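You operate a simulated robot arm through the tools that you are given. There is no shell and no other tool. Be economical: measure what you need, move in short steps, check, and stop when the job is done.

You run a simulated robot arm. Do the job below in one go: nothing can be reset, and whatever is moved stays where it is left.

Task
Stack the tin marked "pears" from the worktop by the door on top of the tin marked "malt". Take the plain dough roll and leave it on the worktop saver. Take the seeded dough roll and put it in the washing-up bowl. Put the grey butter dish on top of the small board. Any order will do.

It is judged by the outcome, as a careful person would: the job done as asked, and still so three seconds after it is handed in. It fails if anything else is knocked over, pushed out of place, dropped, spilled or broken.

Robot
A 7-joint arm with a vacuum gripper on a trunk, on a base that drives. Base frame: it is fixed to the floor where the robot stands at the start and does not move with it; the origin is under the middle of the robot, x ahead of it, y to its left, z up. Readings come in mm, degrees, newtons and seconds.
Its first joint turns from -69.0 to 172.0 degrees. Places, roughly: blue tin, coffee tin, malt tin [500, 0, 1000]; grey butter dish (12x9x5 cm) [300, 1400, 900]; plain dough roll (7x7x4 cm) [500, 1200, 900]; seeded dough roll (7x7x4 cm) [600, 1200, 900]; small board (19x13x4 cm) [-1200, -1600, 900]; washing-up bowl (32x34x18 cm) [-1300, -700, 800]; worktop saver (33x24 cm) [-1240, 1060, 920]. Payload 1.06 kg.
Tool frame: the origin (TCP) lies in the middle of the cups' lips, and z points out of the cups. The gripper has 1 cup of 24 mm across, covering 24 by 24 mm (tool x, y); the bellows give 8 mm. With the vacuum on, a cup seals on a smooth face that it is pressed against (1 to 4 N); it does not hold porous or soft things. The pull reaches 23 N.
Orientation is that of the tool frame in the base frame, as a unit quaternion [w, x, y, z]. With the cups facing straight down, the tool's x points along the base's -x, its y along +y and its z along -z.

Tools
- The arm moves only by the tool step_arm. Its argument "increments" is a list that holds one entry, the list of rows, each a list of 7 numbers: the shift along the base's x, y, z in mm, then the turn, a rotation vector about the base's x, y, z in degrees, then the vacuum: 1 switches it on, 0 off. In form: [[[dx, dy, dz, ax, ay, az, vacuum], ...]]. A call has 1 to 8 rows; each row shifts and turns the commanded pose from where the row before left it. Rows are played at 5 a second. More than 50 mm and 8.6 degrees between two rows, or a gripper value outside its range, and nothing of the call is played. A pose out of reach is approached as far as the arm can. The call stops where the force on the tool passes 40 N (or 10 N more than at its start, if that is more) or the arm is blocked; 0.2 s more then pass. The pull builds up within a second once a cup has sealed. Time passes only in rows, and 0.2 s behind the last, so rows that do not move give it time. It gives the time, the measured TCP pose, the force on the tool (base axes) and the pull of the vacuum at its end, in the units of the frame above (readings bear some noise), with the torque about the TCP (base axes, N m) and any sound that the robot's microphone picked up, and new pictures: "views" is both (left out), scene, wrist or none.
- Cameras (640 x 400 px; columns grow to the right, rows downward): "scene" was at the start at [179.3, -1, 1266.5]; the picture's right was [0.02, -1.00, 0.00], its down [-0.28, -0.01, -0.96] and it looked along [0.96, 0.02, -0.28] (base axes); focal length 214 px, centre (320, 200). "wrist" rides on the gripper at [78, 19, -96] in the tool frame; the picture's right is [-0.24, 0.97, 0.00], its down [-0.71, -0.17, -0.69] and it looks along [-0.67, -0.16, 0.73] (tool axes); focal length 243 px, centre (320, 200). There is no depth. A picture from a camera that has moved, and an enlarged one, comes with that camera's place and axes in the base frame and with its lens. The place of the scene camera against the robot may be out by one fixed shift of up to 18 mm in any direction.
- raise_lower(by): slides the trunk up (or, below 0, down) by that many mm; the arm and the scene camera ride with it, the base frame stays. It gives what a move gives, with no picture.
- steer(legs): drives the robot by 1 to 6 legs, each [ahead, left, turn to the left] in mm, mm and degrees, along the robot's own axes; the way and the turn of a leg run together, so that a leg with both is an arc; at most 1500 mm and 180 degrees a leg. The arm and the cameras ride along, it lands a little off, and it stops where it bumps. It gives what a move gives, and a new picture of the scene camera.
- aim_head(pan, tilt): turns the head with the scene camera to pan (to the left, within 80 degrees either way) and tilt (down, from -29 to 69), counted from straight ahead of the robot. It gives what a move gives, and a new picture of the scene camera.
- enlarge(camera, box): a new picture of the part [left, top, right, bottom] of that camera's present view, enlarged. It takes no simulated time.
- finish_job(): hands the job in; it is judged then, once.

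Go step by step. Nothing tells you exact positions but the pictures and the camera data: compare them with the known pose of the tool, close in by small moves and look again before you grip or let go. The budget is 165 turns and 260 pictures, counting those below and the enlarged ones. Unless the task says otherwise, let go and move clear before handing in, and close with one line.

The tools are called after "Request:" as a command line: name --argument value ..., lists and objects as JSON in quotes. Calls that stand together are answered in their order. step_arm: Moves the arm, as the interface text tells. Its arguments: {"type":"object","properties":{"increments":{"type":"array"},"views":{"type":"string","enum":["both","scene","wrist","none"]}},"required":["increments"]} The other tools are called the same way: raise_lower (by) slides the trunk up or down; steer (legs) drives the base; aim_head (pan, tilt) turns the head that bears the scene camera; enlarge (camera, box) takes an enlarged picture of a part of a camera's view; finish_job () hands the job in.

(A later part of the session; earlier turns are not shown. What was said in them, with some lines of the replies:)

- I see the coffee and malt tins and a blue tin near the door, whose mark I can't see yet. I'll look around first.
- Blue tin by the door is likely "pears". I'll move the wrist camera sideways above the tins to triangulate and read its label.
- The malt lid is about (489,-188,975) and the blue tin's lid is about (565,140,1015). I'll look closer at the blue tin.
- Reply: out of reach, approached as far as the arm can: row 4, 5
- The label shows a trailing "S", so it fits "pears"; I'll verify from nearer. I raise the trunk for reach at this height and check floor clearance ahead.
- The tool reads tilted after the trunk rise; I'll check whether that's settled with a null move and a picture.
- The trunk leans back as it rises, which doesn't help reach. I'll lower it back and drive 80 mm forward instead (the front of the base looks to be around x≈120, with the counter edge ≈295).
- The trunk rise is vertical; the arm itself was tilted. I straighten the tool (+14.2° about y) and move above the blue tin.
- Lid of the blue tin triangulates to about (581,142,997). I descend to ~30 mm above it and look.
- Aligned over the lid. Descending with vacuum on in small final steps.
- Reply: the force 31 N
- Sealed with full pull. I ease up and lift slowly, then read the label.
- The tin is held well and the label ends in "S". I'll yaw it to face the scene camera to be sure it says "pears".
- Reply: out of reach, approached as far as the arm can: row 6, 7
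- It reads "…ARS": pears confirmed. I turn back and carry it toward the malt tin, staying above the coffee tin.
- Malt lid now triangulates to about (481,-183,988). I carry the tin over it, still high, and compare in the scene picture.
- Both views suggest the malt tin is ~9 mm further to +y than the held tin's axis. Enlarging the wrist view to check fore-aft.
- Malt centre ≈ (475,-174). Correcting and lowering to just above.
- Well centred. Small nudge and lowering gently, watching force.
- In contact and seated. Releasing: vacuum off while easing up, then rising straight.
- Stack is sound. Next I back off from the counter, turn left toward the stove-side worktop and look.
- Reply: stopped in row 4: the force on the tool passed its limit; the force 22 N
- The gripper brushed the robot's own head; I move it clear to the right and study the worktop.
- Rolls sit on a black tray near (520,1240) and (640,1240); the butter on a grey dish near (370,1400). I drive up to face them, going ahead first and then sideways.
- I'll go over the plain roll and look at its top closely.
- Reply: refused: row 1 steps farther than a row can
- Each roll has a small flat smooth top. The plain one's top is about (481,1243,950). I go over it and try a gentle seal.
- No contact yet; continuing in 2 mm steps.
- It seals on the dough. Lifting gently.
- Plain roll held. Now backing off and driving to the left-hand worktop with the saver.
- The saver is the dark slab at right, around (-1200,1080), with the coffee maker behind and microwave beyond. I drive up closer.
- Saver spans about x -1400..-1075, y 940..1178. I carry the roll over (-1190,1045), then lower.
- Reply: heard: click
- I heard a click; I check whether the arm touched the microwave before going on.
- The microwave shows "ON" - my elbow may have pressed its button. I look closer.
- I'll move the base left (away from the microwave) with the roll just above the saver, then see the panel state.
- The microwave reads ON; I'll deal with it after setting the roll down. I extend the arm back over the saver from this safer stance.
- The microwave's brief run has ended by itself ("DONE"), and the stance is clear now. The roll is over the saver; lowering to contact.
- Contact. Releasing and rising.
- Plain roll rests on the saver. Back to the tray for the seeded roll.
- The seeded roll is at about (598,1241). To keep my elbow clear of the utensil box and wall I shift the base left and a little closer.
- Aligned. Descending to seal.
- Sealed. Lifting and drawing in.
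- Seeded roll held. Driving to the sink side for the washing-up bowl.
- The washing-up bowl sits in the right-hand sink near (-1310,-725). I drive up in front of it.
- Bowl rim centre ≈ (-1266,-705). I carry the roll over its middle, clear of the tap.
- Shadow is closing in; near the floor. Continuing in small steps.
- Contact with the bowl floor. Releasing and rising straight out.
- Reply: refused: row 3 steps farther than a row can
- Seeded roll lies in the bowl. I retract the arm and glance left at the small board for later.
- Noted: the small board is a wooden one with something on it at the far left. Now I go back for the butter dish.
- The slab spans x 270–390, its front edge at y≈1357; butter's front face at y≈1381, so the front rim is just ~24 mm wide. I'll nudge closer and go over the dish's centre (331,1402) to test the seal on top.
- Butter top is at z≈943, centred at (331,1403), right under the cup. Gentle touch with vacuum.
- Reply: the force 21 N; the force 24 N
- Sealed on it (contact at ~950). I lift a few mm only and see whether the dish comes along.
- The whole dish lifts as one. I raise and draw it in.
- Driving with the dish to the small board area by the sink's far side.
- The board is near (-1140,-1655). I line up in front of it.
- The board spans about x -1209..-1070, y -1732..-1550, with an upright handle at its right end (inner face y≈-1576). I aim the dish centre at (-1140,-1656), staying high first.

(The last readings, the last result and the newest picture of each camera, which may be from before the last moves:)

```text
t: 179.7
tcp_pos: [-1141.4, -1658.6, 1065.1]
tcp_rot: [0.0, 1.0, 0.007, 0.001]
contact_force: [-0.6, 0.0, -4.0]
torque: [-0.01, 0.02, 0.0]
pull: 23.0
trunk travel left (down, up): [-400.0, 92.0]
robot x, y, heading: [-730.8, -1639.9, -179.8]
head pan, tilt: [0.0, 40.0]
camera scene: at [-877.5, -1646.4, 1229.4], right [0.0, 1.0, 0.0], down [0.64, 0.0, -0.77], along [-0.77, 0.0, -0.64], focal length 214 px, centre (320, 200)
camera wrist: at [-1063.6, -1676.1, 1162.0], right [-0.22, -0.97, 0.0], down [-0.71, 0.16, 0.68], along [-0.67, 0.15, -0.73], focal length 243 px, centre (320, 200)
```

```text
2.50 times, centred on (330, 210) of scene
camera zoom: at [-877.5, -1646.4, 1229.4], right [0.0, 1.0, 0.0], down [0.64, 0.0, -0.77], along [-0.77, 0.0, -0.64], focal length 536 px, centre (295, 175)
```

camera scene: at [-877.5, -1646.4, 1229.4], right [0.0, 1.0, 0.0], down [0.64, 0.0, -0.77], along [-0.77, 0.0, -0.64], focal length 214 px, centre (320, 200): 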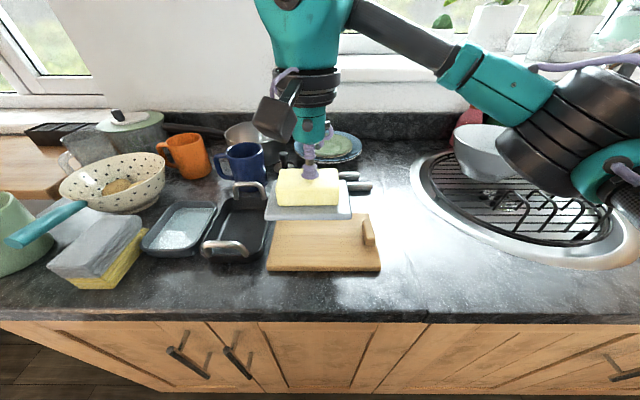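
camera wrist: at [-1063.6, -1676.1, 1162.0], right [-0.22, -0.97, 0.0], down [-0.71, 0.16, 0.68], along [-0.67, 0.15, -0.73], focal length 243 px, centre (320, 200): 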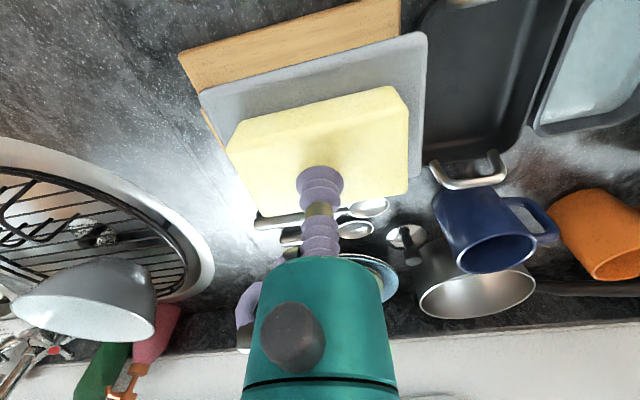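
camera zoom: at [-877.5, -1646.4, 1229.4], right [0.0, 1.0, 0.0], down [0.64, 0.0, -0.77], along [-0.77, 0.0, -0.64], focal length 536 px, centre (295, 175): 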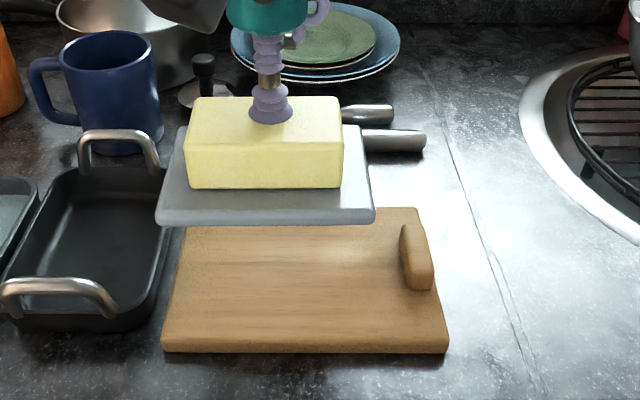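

Good placement margins. Shifting 8 mm further in and lowering to just above the board.

Request:
step_arm --increments '[[[-8, 2, -25, 0, 0, 0, 1], [0, 0, -25, 0, 0, 0, 1], [0, 0, -20, 0, 0, 0, 1], [0, 0, -10, 0, 0, 0, 1], [0, 0, 0, 0, 0, 0, 1]]]' --views "both"

Request:
enlarge --camera "scene" --box '[230, 130, 430, 290]'

```text
t: 180.8
tcp_pos: [-1149.7, -1653.7, 986.5]
tcp_rot: [-0.001, 1.0, 0.006, 0.001]
contact_force: [-0.2, -0.6, -4.4]
torque: [0.0, 0.07, 0.03]
pull: 23.5
trunk travel left (down, up): [-400.0, 92.0]
robot x, y, heading: [-734.4, -1643.2, -179.9]
head pan, tilt: [0.0, 40.0]
camera scene: at [-877.5, -1646.3, 1229.4], right [0.0, 1.0, 0.0], down [0.64, 0.0, -0.77], along [-0.77, 0.0, -0.64], focal length 214 px, centre (320, 200)
camera wrist: at [-1072.1, -1671.9, 1082.8], right [-0.22, -0.97, 0.0], down [-0.71, 0.16, 0.68], along [-0.67, 0.15, -0.73], focal length 243 px, centre (320, 200)
```

scene: 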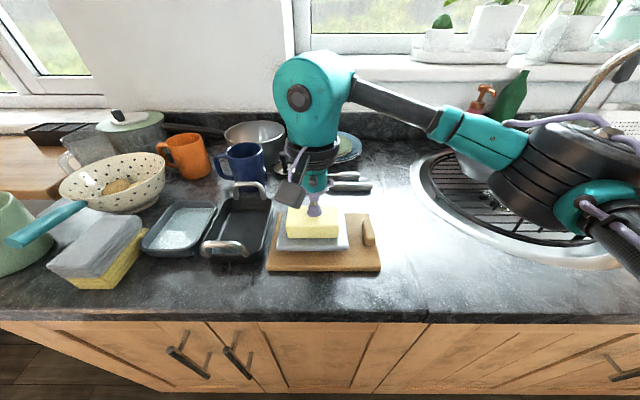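
wrist: 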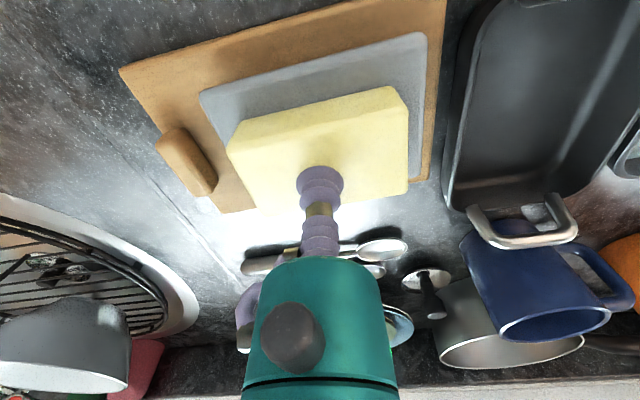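

```text
2.50 times, centred on (330, 210) of scene
camera zoom: at [-877.5, -1646.3, 1229.4], right [0.0, 1.0, 0.0], down [0.64, 0.0, -0.77], along [-0.77, 0.0, -0.64], focal length 536 px, centre (295, 175)
```

zoom: 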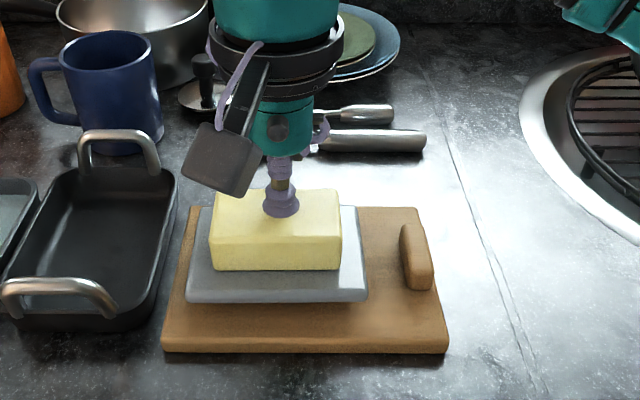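

Well over the board, clear of its handle. Lowering to contact.

Request:
step_arm --increments '[[[0, 3, -6, 0, 0, 0, 1], [0, 0, -5, 0, 0, 0, 1], [0, 0, -3, 0, 0, 0, 1], [0, 0, 0, 0, 0, 0, 1]]]' --views "none"

Request:
step_arm --increments '[[[0, 0, -3, 0, 0, 0, 1], [0, 0, -2, 0, 0, 0, 1], [0, 0, 0, 0, 0, 0, 1]]]' --views "none"

```text
t: 181.8
tcp_pos: [-1147.0, -1652.0, 973.2]
tcp_rot: [0.001, 1.0, 0.006, 0.001]
contact_force: [1.1, 0.0, -3.8]
torque: [-0.01, 0.08, -0.02]
pull: 22.5
trunk travel left (down, up): [-400.0, 92.0]
robot x, y, heading: [-730.8, -1641.3, -179.9]
head pan, tilt: [0.0, 40.0]
```

```text
t: 182.7
tcp_pos: [-1148.0, -1652.1, 971.0]
tcp_rot: [0.001, 1.0, 0.006, -0.001]
contact_force: [-7.8, -0.2, 16.7]
torque: [-0.05, -0.09, -0.04]
pull: 22.7
trunk travel left (down, up): [-400.0, 92.0]
robot x, y, heading: [-730.0, -1641.8, -179.8]
head pan, tilt: [0.0, 40.0]
```

Contact. Releasing and rising.

Request:
step_arm --increments '[[[0, 0, 2, 0, 0, 0, 0], [0, 0, 0, 0, 0, 0, 0], [0, 0, 2, 0, 0, 0, 0], [0, 0, 2, 0, 0, 0, 0], [0, 0, 0, 0, 0, 0, 0]]]' --views "none"

Request:
step_arm --increments '[[[0, 0, 10, 0, 0, 0, 0], [0, 0, 25, 0, 0, 0, 0], [0, 0, 40, 0, 0, 0, 0], [20, 0, 40, 0, 0, 0, 0], [35, 0, 30, 0, 0, 0, 0], [35, 20, 10, 0, 0, 0, 0], [0, 40, 0, 0, 0, 0, 0], [0, 0, 0, 0, 0, 0, 0]]]' --views "both"

Request:
enlarge --camera "scene" --box '[230, 130, 430, 290]'

```text
t: 183.8
tcp_pos: [-1146.7, -1651.8, 973.5]
tcp_rot: [0.0, 1.0, 0.006, 0.001]
contact_force: [-0.2, 0.0, 0.6]
torque: [-0.01, 0.01, 0.0]
pull: 0.1
trunk travel left (down, up): [-400.0, 92.0]
robot x, y, heading: [-732.0, -1645.1, -179.9]
head pan, tilt: [0.0, 40.0]
```

```text
t: 185.7
tcp_pos: [-1056.7, -1591.9, 1128.8]
tcp_rot: [0.0, 1.0, 0.008, 0.0]
contact_force: [0.6, -0.5, 0.5]
torque: [-0.02, 0.0, 0.01]
pull: 0.2
trunk travel left (down, up): [-400.0, 92.0]
robot x, y, heading: [-731.1, -1641.4, -179.8]
head pan, tilt: [0.0, 40.0]
camera scene: at [-877.3, -1646.6, 1229.4], right [0.0, 1.0, 0.0], down [0.64, 0.0, -0.77], along [-0.77, 0.0, -0.64], focal length 214 px, centre (320, 200)
camera wrist: at [-979.8, -1609.6, 1224.1], right [-0.22, -0.97, 0.0], down [-0.71, 0.16, 0.68], along [-0.67, 0.15, -0.73], focal length 243 px, centre (320, 200)
```

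scene: 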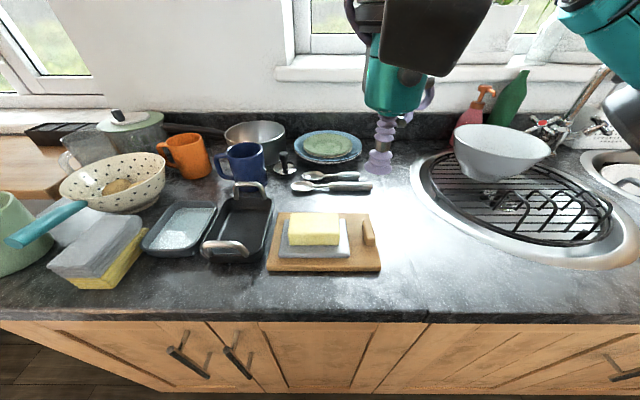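
wrist: 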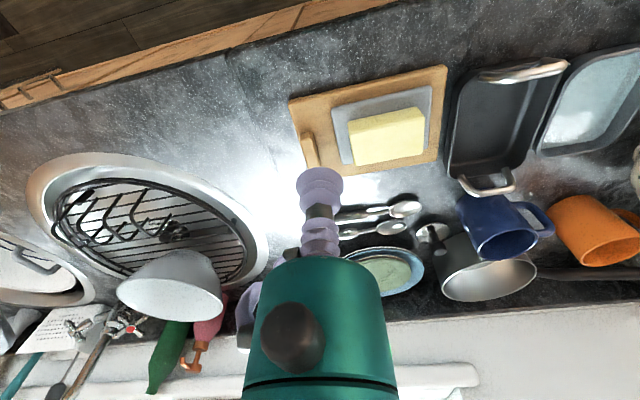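

```text
2.50 times, centred on (330, 210) of scene
camera zoom: at [-877.3, -1646.6, 1229.4], right [0.0, 1.0, 0.0], down [0.64, 0.0, -0.77], along [-0.77, 0.0, -0.64], focal length 536 px, centre (295, 175)
```

zoom: 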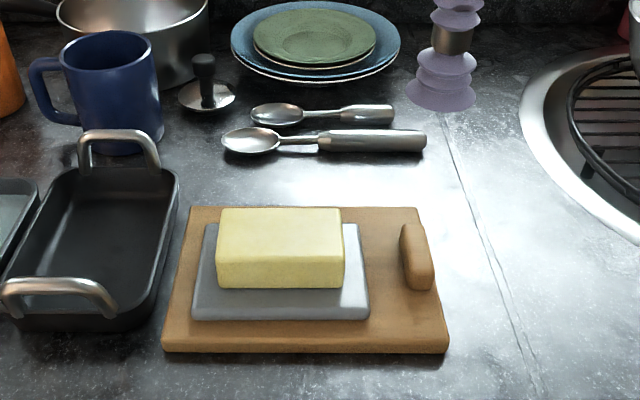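

All four placements are done: the pears tin is on the malt tin, the plain roll is on the saver, the seeded roll is in the bowl, and the butter dish is on the board. The gripper is empty and clear, so I'm handing in.

Request:
finish_job

```text
The job is handed in.
```

The job is handed in with all four items placed as asked. One side effect: there was a click while I lowered the plain roll beside the microwave, probably my elbow on its START button. Its display then read ON and, a few seconds later, DONE; I never saw what it showed beforehand.
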